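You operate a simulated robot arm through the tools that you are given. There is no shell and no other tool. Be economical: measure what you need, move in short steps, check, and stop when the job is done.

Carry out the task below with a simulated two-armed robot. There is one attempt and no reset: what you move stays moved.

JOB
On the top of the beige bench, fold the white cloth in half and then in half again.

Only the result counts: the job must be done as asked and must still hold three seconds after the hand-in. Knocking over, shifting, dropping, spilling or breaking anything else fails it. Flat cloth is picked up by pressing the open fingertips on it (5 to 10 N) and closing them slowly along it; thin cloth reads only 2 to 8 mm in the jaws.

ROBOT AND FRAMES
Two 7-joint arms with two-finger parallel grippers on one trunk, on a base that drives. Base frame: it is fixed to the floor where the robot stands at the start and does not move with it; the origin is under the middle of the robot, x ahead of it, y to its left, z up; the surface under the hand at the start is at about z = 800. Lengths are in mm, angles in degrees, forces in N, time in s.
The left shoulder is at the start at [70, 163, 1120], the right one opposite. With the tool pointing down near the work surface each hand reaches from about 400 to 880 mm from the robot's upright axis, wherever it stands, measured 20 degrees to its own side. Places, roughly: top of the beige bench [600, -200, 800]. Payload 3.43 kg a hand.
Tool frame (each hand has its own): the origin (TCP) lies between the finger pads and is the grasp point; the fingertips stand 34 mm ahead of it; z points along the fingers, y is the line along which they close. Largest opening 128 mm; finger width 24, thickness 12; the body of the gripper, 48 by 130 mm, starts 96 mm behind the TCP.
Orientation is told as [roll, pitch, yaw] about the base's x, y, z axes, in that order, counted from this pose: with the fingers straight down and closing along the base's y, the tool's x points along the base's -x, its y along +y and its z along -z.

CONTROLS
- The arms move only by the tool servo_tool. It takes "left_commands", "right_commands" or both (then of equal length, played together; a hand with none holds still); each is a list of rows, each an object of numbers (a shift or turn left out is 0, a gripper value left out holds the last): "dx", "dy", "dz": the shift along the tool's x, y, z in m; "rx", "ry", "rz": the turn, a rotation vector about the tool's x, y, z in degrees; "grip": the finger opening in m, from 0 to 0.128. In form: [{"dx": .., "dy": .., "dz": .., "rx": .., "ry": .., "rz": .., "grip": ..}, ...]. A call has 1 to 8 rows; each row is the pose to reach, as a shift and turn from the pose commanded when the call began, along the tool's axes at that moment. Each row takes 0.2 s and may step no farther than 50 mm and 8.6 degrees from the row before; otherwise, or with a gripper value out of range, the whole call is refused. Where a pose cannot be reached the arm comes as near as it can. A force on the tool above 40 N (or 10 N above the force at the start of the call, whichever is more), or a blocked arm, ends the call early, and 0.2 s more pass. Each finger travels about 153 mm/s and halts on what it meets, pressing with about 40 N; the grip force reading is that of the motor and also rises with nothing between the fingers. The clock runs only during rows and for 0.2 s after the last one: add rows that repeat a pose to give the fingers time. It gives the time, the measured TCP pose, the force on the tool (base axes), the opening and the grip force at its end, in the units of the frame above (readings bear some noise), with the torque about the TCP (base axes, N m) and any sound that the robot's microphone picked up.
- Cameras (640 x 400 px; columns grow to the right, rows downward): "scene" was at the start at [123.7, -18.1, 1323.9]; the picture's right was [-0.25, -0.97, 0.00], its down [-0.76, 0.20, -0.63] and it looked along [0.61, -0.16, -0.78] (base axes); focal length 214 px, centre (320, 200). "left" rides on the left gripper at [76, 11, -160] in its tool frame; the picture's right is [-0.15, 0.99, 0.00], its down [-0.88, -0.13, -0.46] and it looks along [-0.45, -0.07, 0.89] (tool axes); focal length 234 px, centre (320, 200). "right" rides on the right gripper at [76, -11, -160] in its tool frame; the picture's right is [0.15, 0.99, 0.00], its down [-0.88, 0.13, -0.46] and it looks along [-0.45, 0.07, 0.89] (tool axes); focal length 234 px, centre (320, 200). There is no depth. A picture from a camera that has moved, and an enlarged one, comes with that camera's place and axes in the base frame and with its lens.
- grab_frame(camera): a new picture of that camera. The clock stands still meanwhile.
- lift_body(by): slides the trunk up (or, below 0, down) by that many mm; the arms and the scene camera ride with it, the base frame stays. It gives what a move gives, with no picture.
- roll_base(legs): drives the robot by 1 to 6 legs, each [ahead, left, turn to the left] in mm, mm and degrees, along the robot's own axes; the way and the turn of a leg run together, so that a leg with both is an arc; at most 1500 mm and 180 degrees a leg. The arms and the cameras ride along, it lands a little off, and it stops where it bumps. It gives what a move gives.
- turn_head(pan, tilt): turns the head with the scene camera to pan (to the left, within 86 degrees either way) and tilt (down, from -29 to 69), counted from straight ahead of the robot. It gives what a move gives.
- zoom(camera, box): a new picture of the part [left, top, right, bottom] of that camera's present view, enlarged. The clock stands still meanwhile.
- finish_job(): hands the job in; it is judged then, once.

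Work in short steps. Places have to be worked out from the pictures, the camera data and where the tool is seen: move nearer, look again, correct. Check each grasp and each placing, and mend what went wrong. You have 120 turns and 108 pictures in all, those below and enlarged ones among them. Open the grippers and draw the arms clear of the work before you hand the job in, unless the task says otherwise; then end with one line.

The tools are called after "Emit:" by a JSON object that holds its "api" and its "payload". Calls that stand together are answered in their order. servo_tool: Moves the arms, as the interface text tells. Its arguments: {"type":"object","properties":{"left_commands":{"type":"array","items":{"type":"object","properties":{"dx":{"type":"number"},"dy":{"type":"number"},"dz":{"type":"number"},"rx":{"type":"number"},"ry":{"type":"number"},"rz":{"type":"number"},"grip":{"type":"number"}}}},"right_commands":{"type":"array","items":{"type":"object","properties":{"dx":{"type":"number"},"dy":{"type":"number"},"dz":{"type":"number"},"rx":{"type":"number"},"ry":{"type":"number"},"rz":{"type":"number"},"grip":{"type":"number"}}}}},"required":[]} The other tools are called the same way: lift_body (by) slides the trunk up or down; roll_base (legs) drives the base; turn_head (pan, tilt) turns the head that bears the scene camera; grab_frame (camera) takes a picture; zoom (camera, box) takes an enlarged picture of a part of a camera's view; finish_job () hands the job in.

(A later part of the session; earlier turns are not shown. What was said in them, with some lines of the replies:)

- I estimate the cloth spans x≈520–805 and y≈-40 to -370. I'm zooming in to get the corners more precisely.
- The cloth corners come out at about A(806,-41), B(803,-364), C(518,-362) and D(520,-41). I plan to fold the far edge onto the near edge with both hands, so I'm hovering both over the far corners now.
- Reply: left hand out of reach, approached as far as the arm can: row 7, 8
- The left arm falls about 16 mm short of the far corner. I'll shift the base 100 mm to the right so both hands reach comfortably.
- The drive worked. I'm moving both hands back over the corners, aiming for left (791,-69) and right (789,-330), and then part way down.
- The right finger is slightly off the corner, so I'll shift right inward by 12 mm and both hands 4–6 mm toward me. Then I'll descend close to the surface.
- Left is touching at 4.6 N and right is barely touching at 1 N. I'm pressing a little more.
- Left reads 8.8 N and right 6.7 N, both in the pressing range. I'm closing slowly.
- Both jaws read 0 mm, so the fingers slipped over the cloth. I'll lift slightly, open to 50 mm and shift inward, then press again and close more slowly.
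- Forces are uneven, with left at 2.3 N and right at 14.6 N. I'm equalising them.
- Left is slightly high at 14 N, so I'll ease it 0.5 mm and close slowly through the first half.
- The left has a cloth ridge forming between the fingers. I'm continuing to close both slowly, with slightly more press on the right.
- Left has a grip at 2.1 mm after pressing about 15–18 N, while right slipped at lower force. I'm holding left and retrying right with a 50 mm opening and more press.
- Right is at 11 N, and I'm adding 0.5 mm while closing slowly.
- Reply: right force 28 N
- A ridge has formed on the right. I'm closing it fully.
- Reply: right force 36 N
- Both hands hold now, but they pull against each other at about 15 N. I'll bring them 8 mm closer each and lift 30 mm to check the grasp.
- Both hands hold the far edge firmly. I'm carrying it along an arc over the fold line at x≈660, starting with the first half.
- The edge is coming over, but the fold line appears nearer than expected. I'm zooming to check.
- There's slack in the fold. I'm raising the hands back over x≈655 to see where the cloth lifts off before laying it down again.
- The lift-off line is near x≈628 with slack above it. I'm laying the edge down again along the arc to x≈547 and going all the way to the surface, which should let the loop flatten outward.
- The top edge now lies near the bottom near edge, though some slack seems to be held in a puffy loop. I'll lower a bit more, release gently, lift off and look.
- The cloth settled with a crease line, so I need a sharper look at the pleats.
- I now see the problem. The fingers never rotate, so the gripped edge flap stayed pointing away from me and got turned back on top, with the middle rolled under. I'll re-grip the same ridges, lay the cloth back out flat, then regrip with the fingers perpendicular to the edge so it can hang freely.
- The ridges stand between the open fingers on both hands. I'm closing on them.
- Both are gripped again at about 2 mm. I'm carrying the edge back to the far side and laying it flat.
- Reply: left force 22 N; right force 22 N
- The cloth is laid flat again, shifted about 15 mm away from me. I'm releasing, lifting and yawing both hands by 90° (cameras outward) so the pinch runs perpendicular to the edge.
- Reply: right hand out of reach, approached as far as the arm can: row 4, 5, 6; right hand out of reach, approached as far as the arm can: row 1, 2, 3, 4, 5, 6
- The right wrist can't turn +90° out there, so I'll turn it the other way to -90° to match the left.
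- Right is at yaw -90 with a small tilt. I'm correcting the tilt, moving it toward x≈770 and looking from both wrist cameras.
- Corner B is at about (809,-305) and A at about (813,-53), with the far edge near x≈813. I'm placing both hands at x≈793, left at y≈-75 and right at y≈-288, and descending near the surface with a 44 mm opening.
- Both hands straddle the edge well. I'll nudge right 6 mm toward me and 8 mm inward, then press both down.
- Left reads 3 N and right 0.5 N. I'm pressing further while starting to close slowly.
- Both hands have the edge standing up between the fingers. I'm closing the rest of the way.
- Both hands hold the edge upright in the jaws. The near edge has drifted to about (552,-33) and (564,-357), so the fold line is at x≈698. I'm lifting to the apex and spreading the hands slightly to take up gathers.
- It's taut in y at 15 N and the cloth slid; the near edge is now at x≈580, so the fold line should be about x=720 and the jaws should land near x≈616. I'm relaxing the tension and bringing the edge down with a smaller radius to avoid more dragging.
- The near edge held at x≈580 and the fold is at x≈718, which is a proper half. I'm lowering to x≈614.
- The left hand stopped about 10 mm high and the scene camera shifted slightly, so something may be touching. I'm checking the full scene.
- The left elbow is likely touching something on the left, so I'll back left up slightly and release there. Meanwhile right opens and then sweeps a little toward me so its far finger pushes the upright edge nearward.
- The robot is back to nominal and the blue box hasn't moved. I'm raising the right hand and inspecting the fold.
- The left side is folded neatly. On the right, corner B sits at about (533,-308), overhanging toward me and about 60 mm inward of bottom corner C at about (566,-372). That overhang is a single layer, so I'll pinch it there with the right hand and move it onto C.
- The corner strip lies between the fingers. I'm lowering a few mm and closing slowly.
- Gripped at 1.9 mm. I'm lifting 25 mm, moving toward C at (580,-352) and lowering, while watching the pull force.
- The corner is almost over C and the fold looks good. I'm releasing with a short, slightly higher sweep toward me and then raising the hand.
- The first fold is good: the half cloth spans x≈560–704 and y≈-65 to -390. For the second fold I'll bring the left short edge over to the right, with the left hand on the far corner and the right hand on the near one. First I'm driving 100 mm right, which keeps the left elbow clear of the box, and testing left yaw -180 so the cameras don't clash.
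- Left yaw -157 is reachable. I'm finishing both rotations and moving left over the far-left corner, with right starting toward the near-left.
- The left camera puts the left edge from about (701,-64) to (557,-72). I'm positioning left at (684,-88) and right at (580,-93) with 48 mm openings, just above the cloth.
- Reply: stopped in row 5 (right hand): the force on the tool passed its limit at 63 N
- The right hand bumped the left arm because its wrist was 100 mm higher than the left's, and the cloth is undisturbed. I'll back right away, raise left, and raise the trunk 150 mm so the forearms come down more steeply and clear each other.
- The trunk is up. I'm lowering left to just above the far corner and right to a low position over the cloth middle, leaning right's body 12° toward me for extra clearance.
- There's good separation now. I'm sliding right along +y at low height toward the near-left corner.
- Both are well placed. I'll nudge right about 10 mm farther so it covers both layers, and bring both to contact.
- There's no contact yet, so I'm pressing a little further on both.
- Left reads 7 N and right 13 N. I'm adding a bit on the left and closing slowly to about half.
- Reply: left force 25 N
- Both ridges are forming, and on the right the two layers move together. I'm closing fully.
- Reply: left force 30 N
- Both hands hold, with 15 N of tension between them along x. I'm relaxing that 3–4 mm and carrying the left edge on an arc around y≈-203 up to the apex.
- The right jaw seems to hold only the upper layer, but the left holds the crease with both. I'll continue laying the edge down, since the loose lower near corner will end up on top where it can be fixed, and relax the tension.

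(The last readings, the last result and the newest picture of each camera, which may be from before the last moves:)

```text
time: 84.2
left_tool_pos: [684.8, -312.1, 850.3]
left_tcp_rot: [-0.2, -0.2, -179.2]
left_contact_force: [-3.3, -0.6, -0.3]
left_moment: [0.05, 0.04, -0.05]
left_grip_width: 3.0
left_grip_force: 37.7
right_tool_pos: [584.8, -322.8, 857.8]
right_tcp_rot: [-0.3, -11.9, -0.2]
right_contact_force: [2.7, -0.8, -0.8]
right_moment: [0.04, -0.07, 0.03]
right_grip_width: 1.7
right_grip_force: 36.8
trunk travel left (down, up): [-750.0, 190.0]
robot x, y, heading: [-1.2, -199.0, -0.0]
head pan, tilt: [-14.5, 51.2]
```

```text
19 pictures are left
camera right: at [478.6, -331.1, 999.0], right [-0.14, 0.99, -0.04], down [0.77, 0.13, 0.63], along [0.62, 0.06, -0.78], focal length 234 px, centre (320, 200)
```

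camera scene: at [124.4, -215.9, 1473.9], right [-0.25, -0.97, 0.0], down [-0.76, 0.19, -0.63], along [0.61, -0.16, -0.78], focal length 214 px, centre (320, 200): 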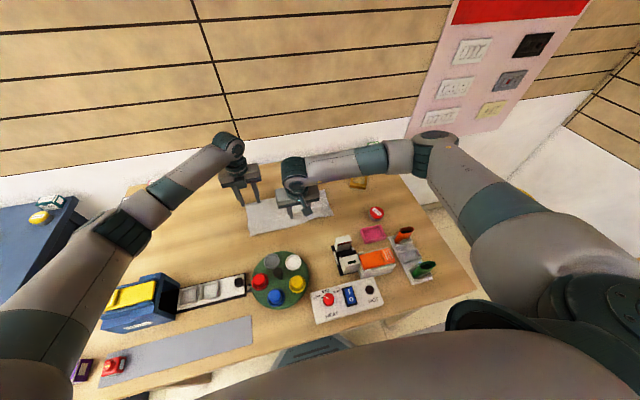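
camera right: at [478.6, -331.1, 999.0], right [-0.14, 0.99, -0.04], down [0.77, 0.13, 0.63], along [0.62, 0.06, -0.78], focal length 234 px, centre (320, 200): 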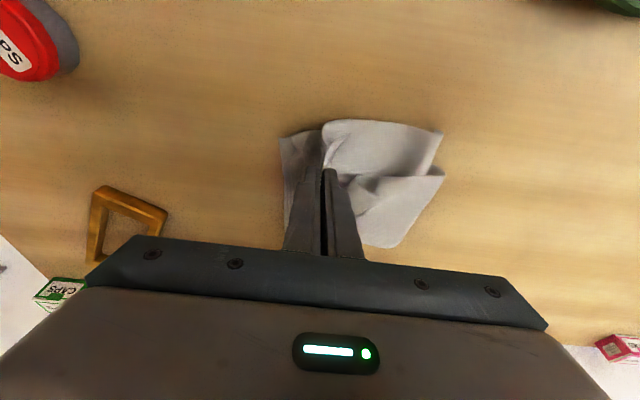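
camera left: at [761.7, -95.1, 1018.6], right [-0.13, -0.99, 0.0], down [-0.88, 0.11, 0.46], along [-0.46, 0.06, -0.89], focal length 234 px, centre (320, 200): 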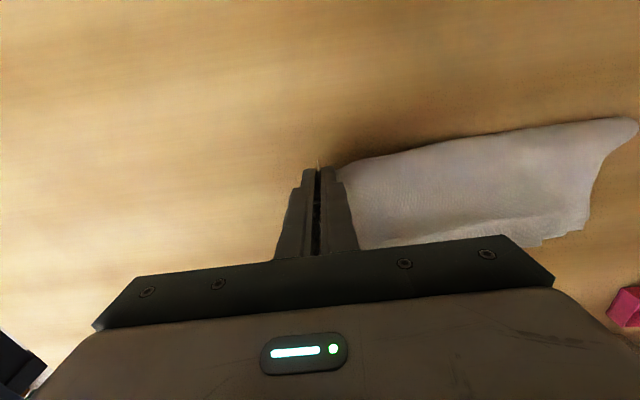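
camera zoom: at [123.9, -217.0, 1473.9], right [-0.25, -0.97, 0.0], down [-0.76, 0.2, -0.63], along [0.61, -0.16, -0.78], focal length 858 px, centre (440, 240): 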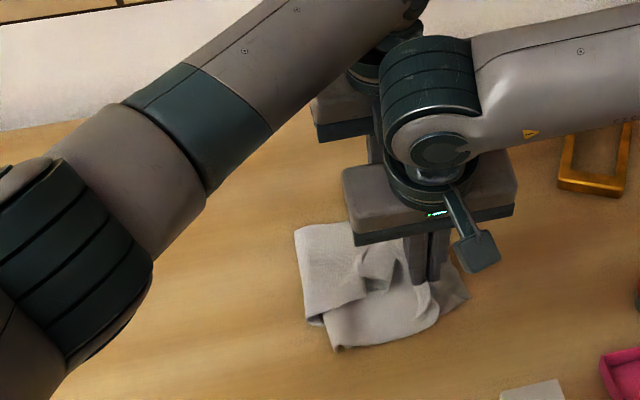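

It's folded over, with the lower-layer corner lying on top near the middle. I'm lowering to the surface, releasing and sweeping slightly right so the edges fall outward, then lifting.

Emit:
{"api": "servo_tool", "payload": {"left_commands": [{"dz": 0.009, "dy": 0.006}, {"dz": 0.009, "dy": 0.006, "grip": 0.01}, {"dz": 0.009, "dy": 0.006, "grip": 0.02}, {"dz": 0.004, "dy": 0.015}, {"dz": 0.003, "dy": 0.03}, {"dz": -0.03, "dy": 0.03}, {"dz": -0.07, "dy": 0.03}, {"dz": -0.11, "dy": 0.03}], "right_commands": [{"dz": 0.013, "dy": -0.004}, {"dz": 0.013, "dy": -0.004, "grip": 0.01}, {"dz": 0.013, "dy": -0.004, "grip": 0.02}, {"dz": 0.008, "dy": -0.013}, {"dz": 0.007, "dy": -0.025}, {"dz": -0.03, "dy": -0.025}, {"dz": -0.07, "dy": -0.025}, {"dz": -0.11, "dy": -0.025}]}}

Emit:
{"api": "servo_tool", "payload": {"left_commands": [{"dy": -0.03, "dz": -0.01}, {"dy": -0.07, "dz": -0.02}, {"dy": -0.11, "dz": -0.02}, {"dy": -0.15, "dz": -0.02}], "right_commands": [{"dy": -0.03, "dz": -0.01}, {"dy": -0.06, "dz": -0.02}, {"dy": -0.09, "dz": -0.02}, {"dy": -0.12, "dz": -0.02}]}}

Emit:
{"api": "zoom", "payload": {"camera": "scene", "box": [240, 170, 368, 250]}}

Emit:
{"api": "grab_frame", "payload": {"camera": "right"}}

```text
time: 86.0
left_tool_pos: [685.7, -340.3, 962.4]
left_tcp_rot: [-0.2, -0.2, -179.1]
left_contact_force: [0.3, 0.4, 0.6]
left_moment: [-0.03, -0.01, -0.03]
left_grip_width: 19.9
left_grip_force: 0.2
right_tool_pos: [562.4, -347.2, 968.1]
right_tcp_rot: [-0.3, -11.8, -0.1]
right_contact_force: [0.5, 0.1, 0.8]
right_moment: [0.0, -0.03, 0.0]
right_grip_width: 19.9
right_grip_force: 0.0
trunk travel left (down, up): [-750.0, 190.0]
robot x, y, heading: [-0.6, -197.8, -0.0]
head pan, tilt: [-14.5, 51.2]
```

```text
time: 87.0
left_tool_pos: [686.5, -191.2, 982.0]
left_tcp_rot: [-0.1, -0.2, -179.1]
left_contact_force: [-0.3, 0.0, -0.3]
left_moment: [-0.02, -0.03, -0.02]
left_grip_width: 20.1
left_grip_force: 0.1
right_tool_pos: [558.3, -463.0, 986.6]
right_tcp_rot: [-0.4, -11.9, -0.2]
right_contact_force: [0.3, -0.2, 0.2]
right_moment: [-0.02, -0.01, 0.05]
right_grip_width: 20.0
right_grip_force: 0.1
trunk travel left (down, up): [-750.0, 190.0]
robot x, y, heading: [-0.7, -196.0, -0.2]
head pan, tilt: [-14.5, 51.2]
```

```text
5.00 times, centred on (304, 210) of scene
camera zoom: at [122.8, -215.3, 1474.0], right [-0.25, -0.97, 0.0], down [-0.75, 0.19, -0.63], along [0.61, -0.16, -0.78], focal length 1072 px, centre (400, 150)
```

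zoom: 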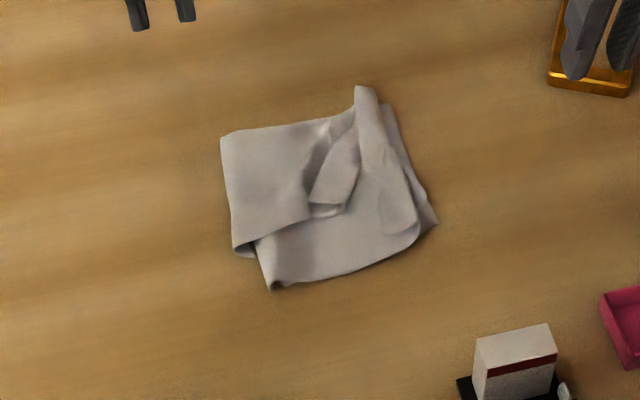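

```text
17 pictures are left
camera right: at [452.4, -472.6, 1128.3], right [-0.14, 0.99, -0.04], down [0.77, 0.13, 0.63], along [0.63, 0.06, -0.78], focal length 234 px, centre (320, 200)
```

right: 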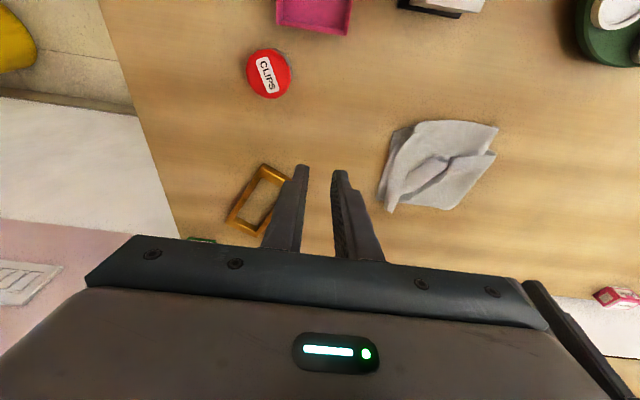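

The second fold is in place and compact. One inner-layer corner (D) lagged and lies folded on top near (608,-286), so I'll try to spread it toward the right corner. I'm moving the right hand over it for a closer look.

Emit:
{"api": "servo_tool", "payload": {"right_commands": [{"ry": 6, "dy": 0.03}, {"ry": 12, "dy": 0.07, "dx": -0.01}, {"ry": 12, "dy": 0.11, "dx": -0.02}, {"ry": 12, "dy": 0.15, "dx": -0.035}, {"ry": 12, "dy": 0.173, "dx": -0.045, "dz": 0.03}, {"ry": 12, "dy": 0.173, "dx": -0.045, "dz": 0.07}, {"ry": 12, "dy": 0.173, "dx": -0.045, "dz": 0.1}]}}

Emit:
{"api": "zoom", "payload": {"camera": "right", "box": [220, 60, 440, 220]}}

```text
time: 88.6
left_tool_pos: [687.6, -191.7, 981.9]
left_tcp_rot: [-0.1, -0.3, -179.1]
left_contact_force: [-0.1, -0.3, 0.3]
left_moment: [0.0, 0.01, 0.02]
left_grip_width: 20.2
left_grip_force: 0.0
right_tool_pos: [626.6, -292.4, 896.7]
right_tcp_rot: [-0.3, 0.0, -0.3]
right_contact_force: [0.9, 0.2, -0.5]
right_moment: [0.01, -0.01, 0.0]
right_grip_width: 20.1
right_grip_force: 0.1
trunk travel left (down, up): [-750.0, 190.0]
robot x, y, heading: [2.7, -198.1, -0.0]
head pan, tilt: [-14.5, 51.2]
```

```text
2.50 times, centred on (330, 140) of right
camera zoom: at [551.5, -301.6, 1056.3], right [-0.14, 0.99, -0.01], down [0.88, 0.13, 0.45], along [0.45, 0.06, -0.89], focal length 585 px, centre (295, 350)
```

zoom: 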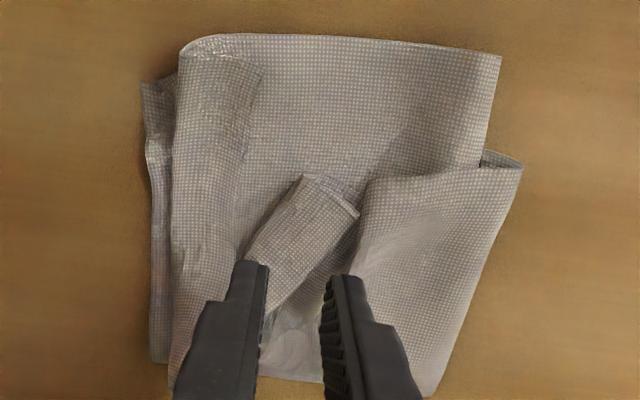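

The D strip end lies at about (605,-285), running diagonally on top. I'm rotating the right hand about 25° to straddle it, opening to 36 mm and lowering lightly to the layer beneath.

Emit:
{"api": "servo_tool", "payload": {"right_commands": [{"rz": 8.5, "dx": 0.01, "dy": 0.003, "grip": 0.036}, {"rz": 17, "dx": 0.019, "dy": 0.006}, {"rz": 25, "dx": 0.019, "dy": 0.006, "dz": 0.02}, {"rz": 25, "dx": 0.019, "dy": 0.006, "dz": 0.04}, {"rz": 25, "dx": 0.019, "dy": 0.006, "dz": 0.052}, {"rz": 25, "dx": 0.019, "dy": 0.006, "dz": 0.057}, {"rz": 25, "dx": 0.019, "dy": 0.006, "dz": 0.057}]}}

Emit:
{"api": "zoom", "payload": {"camera": "right", "box": [220, 60, 440, 220]}}

```text
time: 90.2
left_tool_pos: [685.7, -192.4, 982.5]
left_tcp_rot: [-0.2, -0.4, -179.1]
left_contact_force: [0.2, 0.2, 0.1]
left_moment: [0.02, 0.02, -0.02]
left_grip_width: 20.0
left_grip_force: 0.1
right_tool_pos: [604.5, -288.1, 839.3]
right_tcp_rot: [-0.4, -0.1, -25.3]
right_contact_force: [-0.1, 0.4, -0.2]
right_moment: [0.01, 0.02, -0.01]
right_grip_width: 36.0
right_grip_force: 0.0
trunk travel left (down, up): [-750.0, 190.0]
robot x, y, heading: [2.5, -197.6, -0.2]
head pan, tilt: [-14.5, 51.2]
```

```text
2.50 times, centred on (330, 140) of right
camera zoom: at [531.9, -263.8, 999.7], right [0.29, 0.96, -0.01], down [0.85, -0.26, 0.46], along [0.43, -0.14, -0.89], focal length 585 px, centre (295, 350)
```

zoom: 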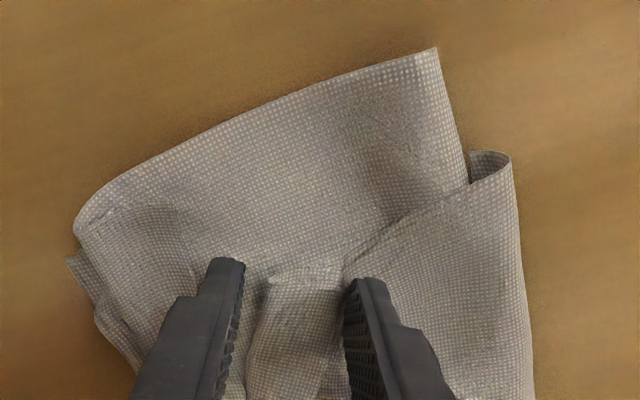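

The strip is nicely between the fingers. I'm closing on it.

Emit:
{"api": "servo_tool", "payload": {"right_commands": [{"grip": 0.03, "dz": 0.001}, {"grip": 0.024, "dz": 0.001}, {"grip": 0.018, "dz": 0.001}, {"grip": 0.012, "dz": 0.001}, {"grip": 0.006, "dz": 0.001}, {"grip": 0.0, "dz": 0.001}, {"grip": 0.0, "dz": 0.001}, {"grip": 0.0, "dz": -0.01}]}}

Emit:
{"api": "zoom", "payload": {"camera": "right", "box": [220, 60, 440, 220]}}

```text
time: 92.0
left_tool_pos: [687.5, -194.0, 982.5]
left_tcp_rot: [-0.2, -0.2, -179.1]
left_contact_force: [-0.8, -0.2, -0.4]
left_moment: [0.03, 0.0, -0.02]
left_grip_width: 20.3
left_grip_force: 0.1
right_tool_pos: [603.2, -288.5, 848.6]
right_tcp_rot: [-0.5, 0.1, -25.4]
right_contact_force: [0.5, -0.6, 0.1]
right_moment: [0.0, -0.03, -0.01]
right_grip_width: 2.1
right_grip_force: 37.2
trunk travel left (down, up): [-750.0, 190.0]
robot x, y, heading: [-2.3, -199.0, -0.0]
head pan, tilt: [-14.5, 51.2]
```

```text
2.50 times, centred on (330, 140) of right
camera zoom: at [531.6, -263.6, 1009.0], right [0.29, 0.96, -0.01], down [0.85, -0.26, 0.45], along [0.43, -0.14, -0.89], focal length 585 px, centre (295, 350)
```

zoom: 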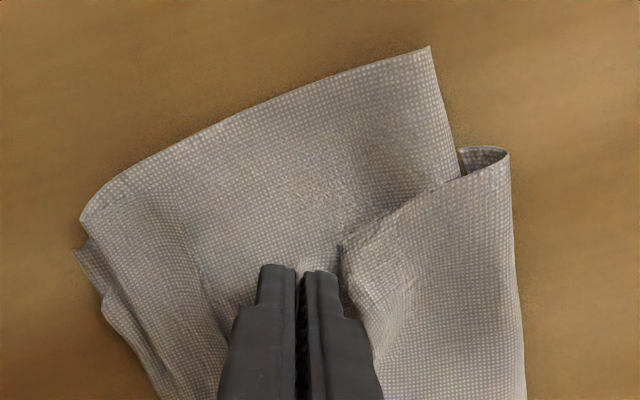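

Gripped at 2.1 mm. I'm lifting slightly and pulling it toward the near-right corner at about (570,-360).

Emit:
{"api": "servo_tool", "payload": {"right_commands": [{"dz": -0.015}, {"dz": -0.025, "dy": -0.015}, {"dz": -0.025, "dy": -0.035}, {"dz": -0.025, "dy": -0.055}, {"dz": -0.02, "dy": -0.07}, {"dz": -0.01, "dy": -0.08, "dx": -0.001}, {"dz": 0.0, "dy": -0.081, "dx": -0.002}]}}

Emit:
{"api": "zoom", "payload": {"camera": "scene", "box": [240, 170, 368, 250]}}

Emit:
{"api": "grab_frame", "payload": {"camera": "right"}}

```text
time: 93.6
left_tool_pos: [687.1, -192.1, 981.0]
left_tcp_rot: [-0.2, -0.4, -179.1]
left_contact_force: [0.0, -0.5, -0.3]
left_moment: [0.01, 0.03, 0.01]
left_grip_width: 19.9
left_grip_force: 0.1
right_tool_pos: [571.3, -360.4, 849.9]
right_tcp_rot: [-0.4, -0.1, -25.3]
right_contact_force: [-0.1, -0.5, -0.6]
right_moment: [0.0, -0.01, 0.0]
right_grip_width: 2.1
right_grip_force: 37.1
trunk travel left (down, up): [-750.0, 190.0]
robot x, y, heading: [1.3, -197.3, 0.0]
head pan, tilt: [-14.5, 51.2]
```

```text
5.00 times, centred on (304, 210) of scene
camera zoom: at [124.0, -215.9, 1473.9], right [-0.25, -0.97, 0.0], down [-0.76, 0.19, -0.63], along [0.61, -0.16, -0.78], focal length 1072 px, centre (400, 150)
```

zoom: 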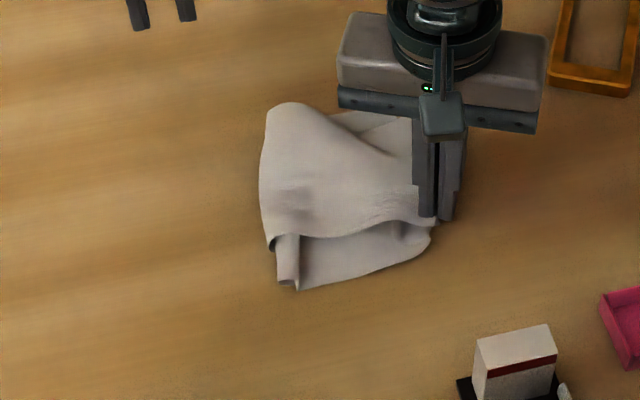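

```text
12 pictures are left
camera right: at [499.5, -337.1, 1010.0], right [0.29, 0.96, -0.01], down [0.85, -0.26, 0.46], along [0.43, -0.14, -0.89], focal length 234 px, centre (320, 200)
```

right: 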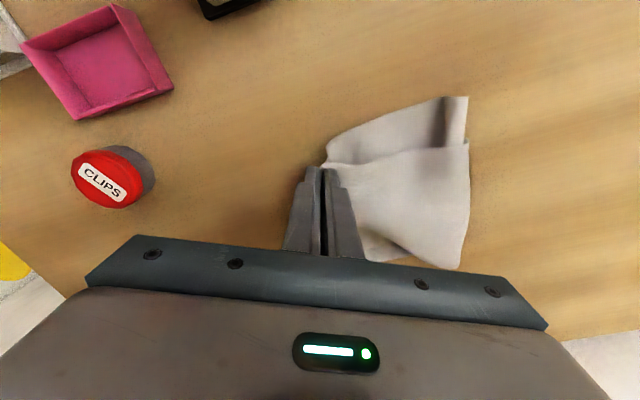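

The outer layer is now spread across the top, but it's pulled a bit too far and is dragging the folded side. I'm easing back about 25 mm in +y while lowering, then releasing and lifting away.

Emit:
{"api": "servo_tool", "payload": {"right_commands": [{"dx": 0.005, "dy": 0.011, "dz": 0.003}, {"dx": 0.0107, "dy": 0.0226, "dz": 0.008}, {"dx": 0.0107, "dy": 0.0226, "dz": 0.008, "grip": 0.008}, {"dx": 0.0107, "dy": 0.0226, "dz": 0.008, "grip": 0.018}, {"dx": 0.0107, "dy": 0.0226, "dz": -0.02}, {"dx": 0.0107, "dy": 0.0226, "dz": -0.06}, {"dx": 0.0107, "dy": 0.0, "dz": -0.1}, {"dx": 0.0107, "dy": -0.04, "dz": -0.12}]}}

Emit:
{"api": "servo_tool", "payload": {"right_commands": [{"dy": -0.04}, {"dy": -0.08}, {"dy": -0.1}]}}

Emit:
{"api": "zoom", "payload": {"camera": "scene", "box": [240, 170, 368, 250]}}

```text
time: 95.4
left_tool_pos: [685.7, -193.8, 982.3]
left_tcp_rot: [-0.3, -0.2, -179.2]
left_contact_force: [0.6, -0.5, -0.6]
left_moment: [0.03, -0.04, 0.03]
left_grip_width: 19.8
left_grip_force: 0.0
right_tool_pos: [542.2, -393.0, 968.2]
right_tcp_rot: [-0.3, -0.1, -25.3]
right_contact_force: [-1.3, -0.4, 0.0]
right_moment: [0.06, -0.03, 0.01]
right_grip_width: 18.0
right_grip_force: 0.0
trunk travel left (down, up): [-750.0, 190.0]
robot x, y, heading: [-2.1, -195.7, -0.1]
head pan, tilt: [-14.5, 51.2]
```

```text
time: 96.2
left_tool_pos: [687.7, -191.4, 981.8]
left_tcp_rot: [-0.2, -0.3, -179.1]
left_contact_force: [-0.5, 0.6, -0.8]
left_moment: [-0.01, -0.02, -0.01]
left_grip_width: 19.7
left_grip_force: 0.0
right_tool_pos: [502.0, -483.5, 969.4]
right_tcp_rot: [-0.4, 0.0, -25.2]
right_contact_force: [-0.1, -0.6, 0.6]
right_moment: [-0.02, -0.01, 0.0]
right_grip_width: 18.0
right_grip_force: 0.1
trunk travel left (down, up): [-750.0, 190.0]
robot x, y, heading: [-1.2, -199.0, 0.3]
head pan, tilt: [-14.5, 51.2]
```

```text
5.00 times, centred on (304, 210) of scene
camera zoom: at [124.0, -215.5, 1473.9], right [-0.25, -0.97, 0.0], down [-0.76, 0.19, -0.63], along [0.61, -0.16, -0.78], focal length 1072 px, centre (400, 150)
```

zoom: 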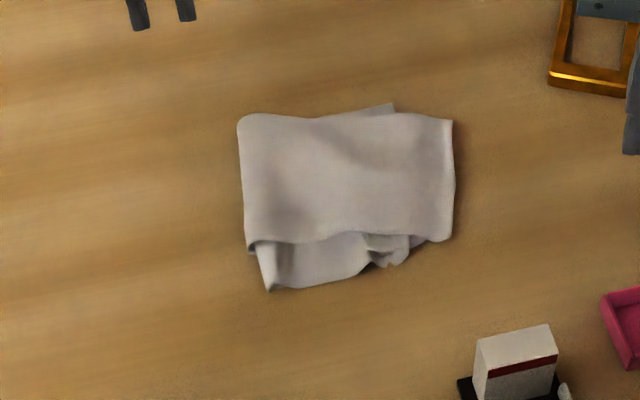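

The result is a neat quarter fold of about 150–165 mm a side, with four layers. I'm drawing the left arm clear and doing one final scene check.

Emit:
{"api": "servo_tool", "payload": {"left_commands": [{"dy": -0.04, "dz": -0.02}, {"dy": -0.08, "dz": -0.04}, {"dy": -0.12, "dz": -0.06}, {"dy": -0.16, "dz": -0.06}]}}

Emit:
{"api": "grab_frame", "payload": {"camera": "scene"}}

```text
time: 97.2
left_tool_pos: [684.2, -29.5, 1042.3]
left_tcp_rot: [0.0, -0.2, -179.1]
left_contact_force: [-0.2, 0.5, 0.8]
left_moment: [-0.04, 0.0, -0.02]
left_grip_width: 19.8
left_grip_force: 0.0
right_tool_pos: [501.6, -483.0, 971.3]
right_tcp_rot: [-0.5, -0.1, -25.4]
right_contact_force: [0.3, -0.2, 0.4]
right_moment: [-0.02, -0.04, 0.0]
right_grip_width: 17.9
right_grip_force: 0.0
trunk travel left (down, up): [-750.0, 190.0]
robot x, y, heading: [-0.6, -197.3, -0.2]
head pan, tilt: [-14.5, 51.2]
```

```text
10 pictures are left
camera scene: at [123.5, -213.4, 1474.0], right [-0.25, -0.97, 0.0], down [-0.76, 0.19, -0.63], along [0.61, -0.16, -0.78], focal length 214 px, centre (320, 200)
```

scene: 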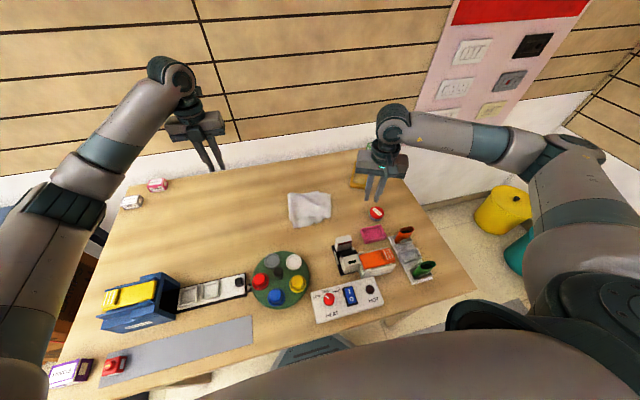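

The other objects look undisturbed, the cloth is folded and the arms are clear, so I'm handing in.

Emit:
{"api": "finish_job", "payload": {}}

```text
The job is handed in.
```

I folded the white cloth in half and then in half again on the beige bench. The folded cloth is about 150 by 165 mm, with one lower layer sticking out about 35 mm on the side nearest the robot. Both grippers are open and clear, and nothing else on the bench looked moved in the last picture.
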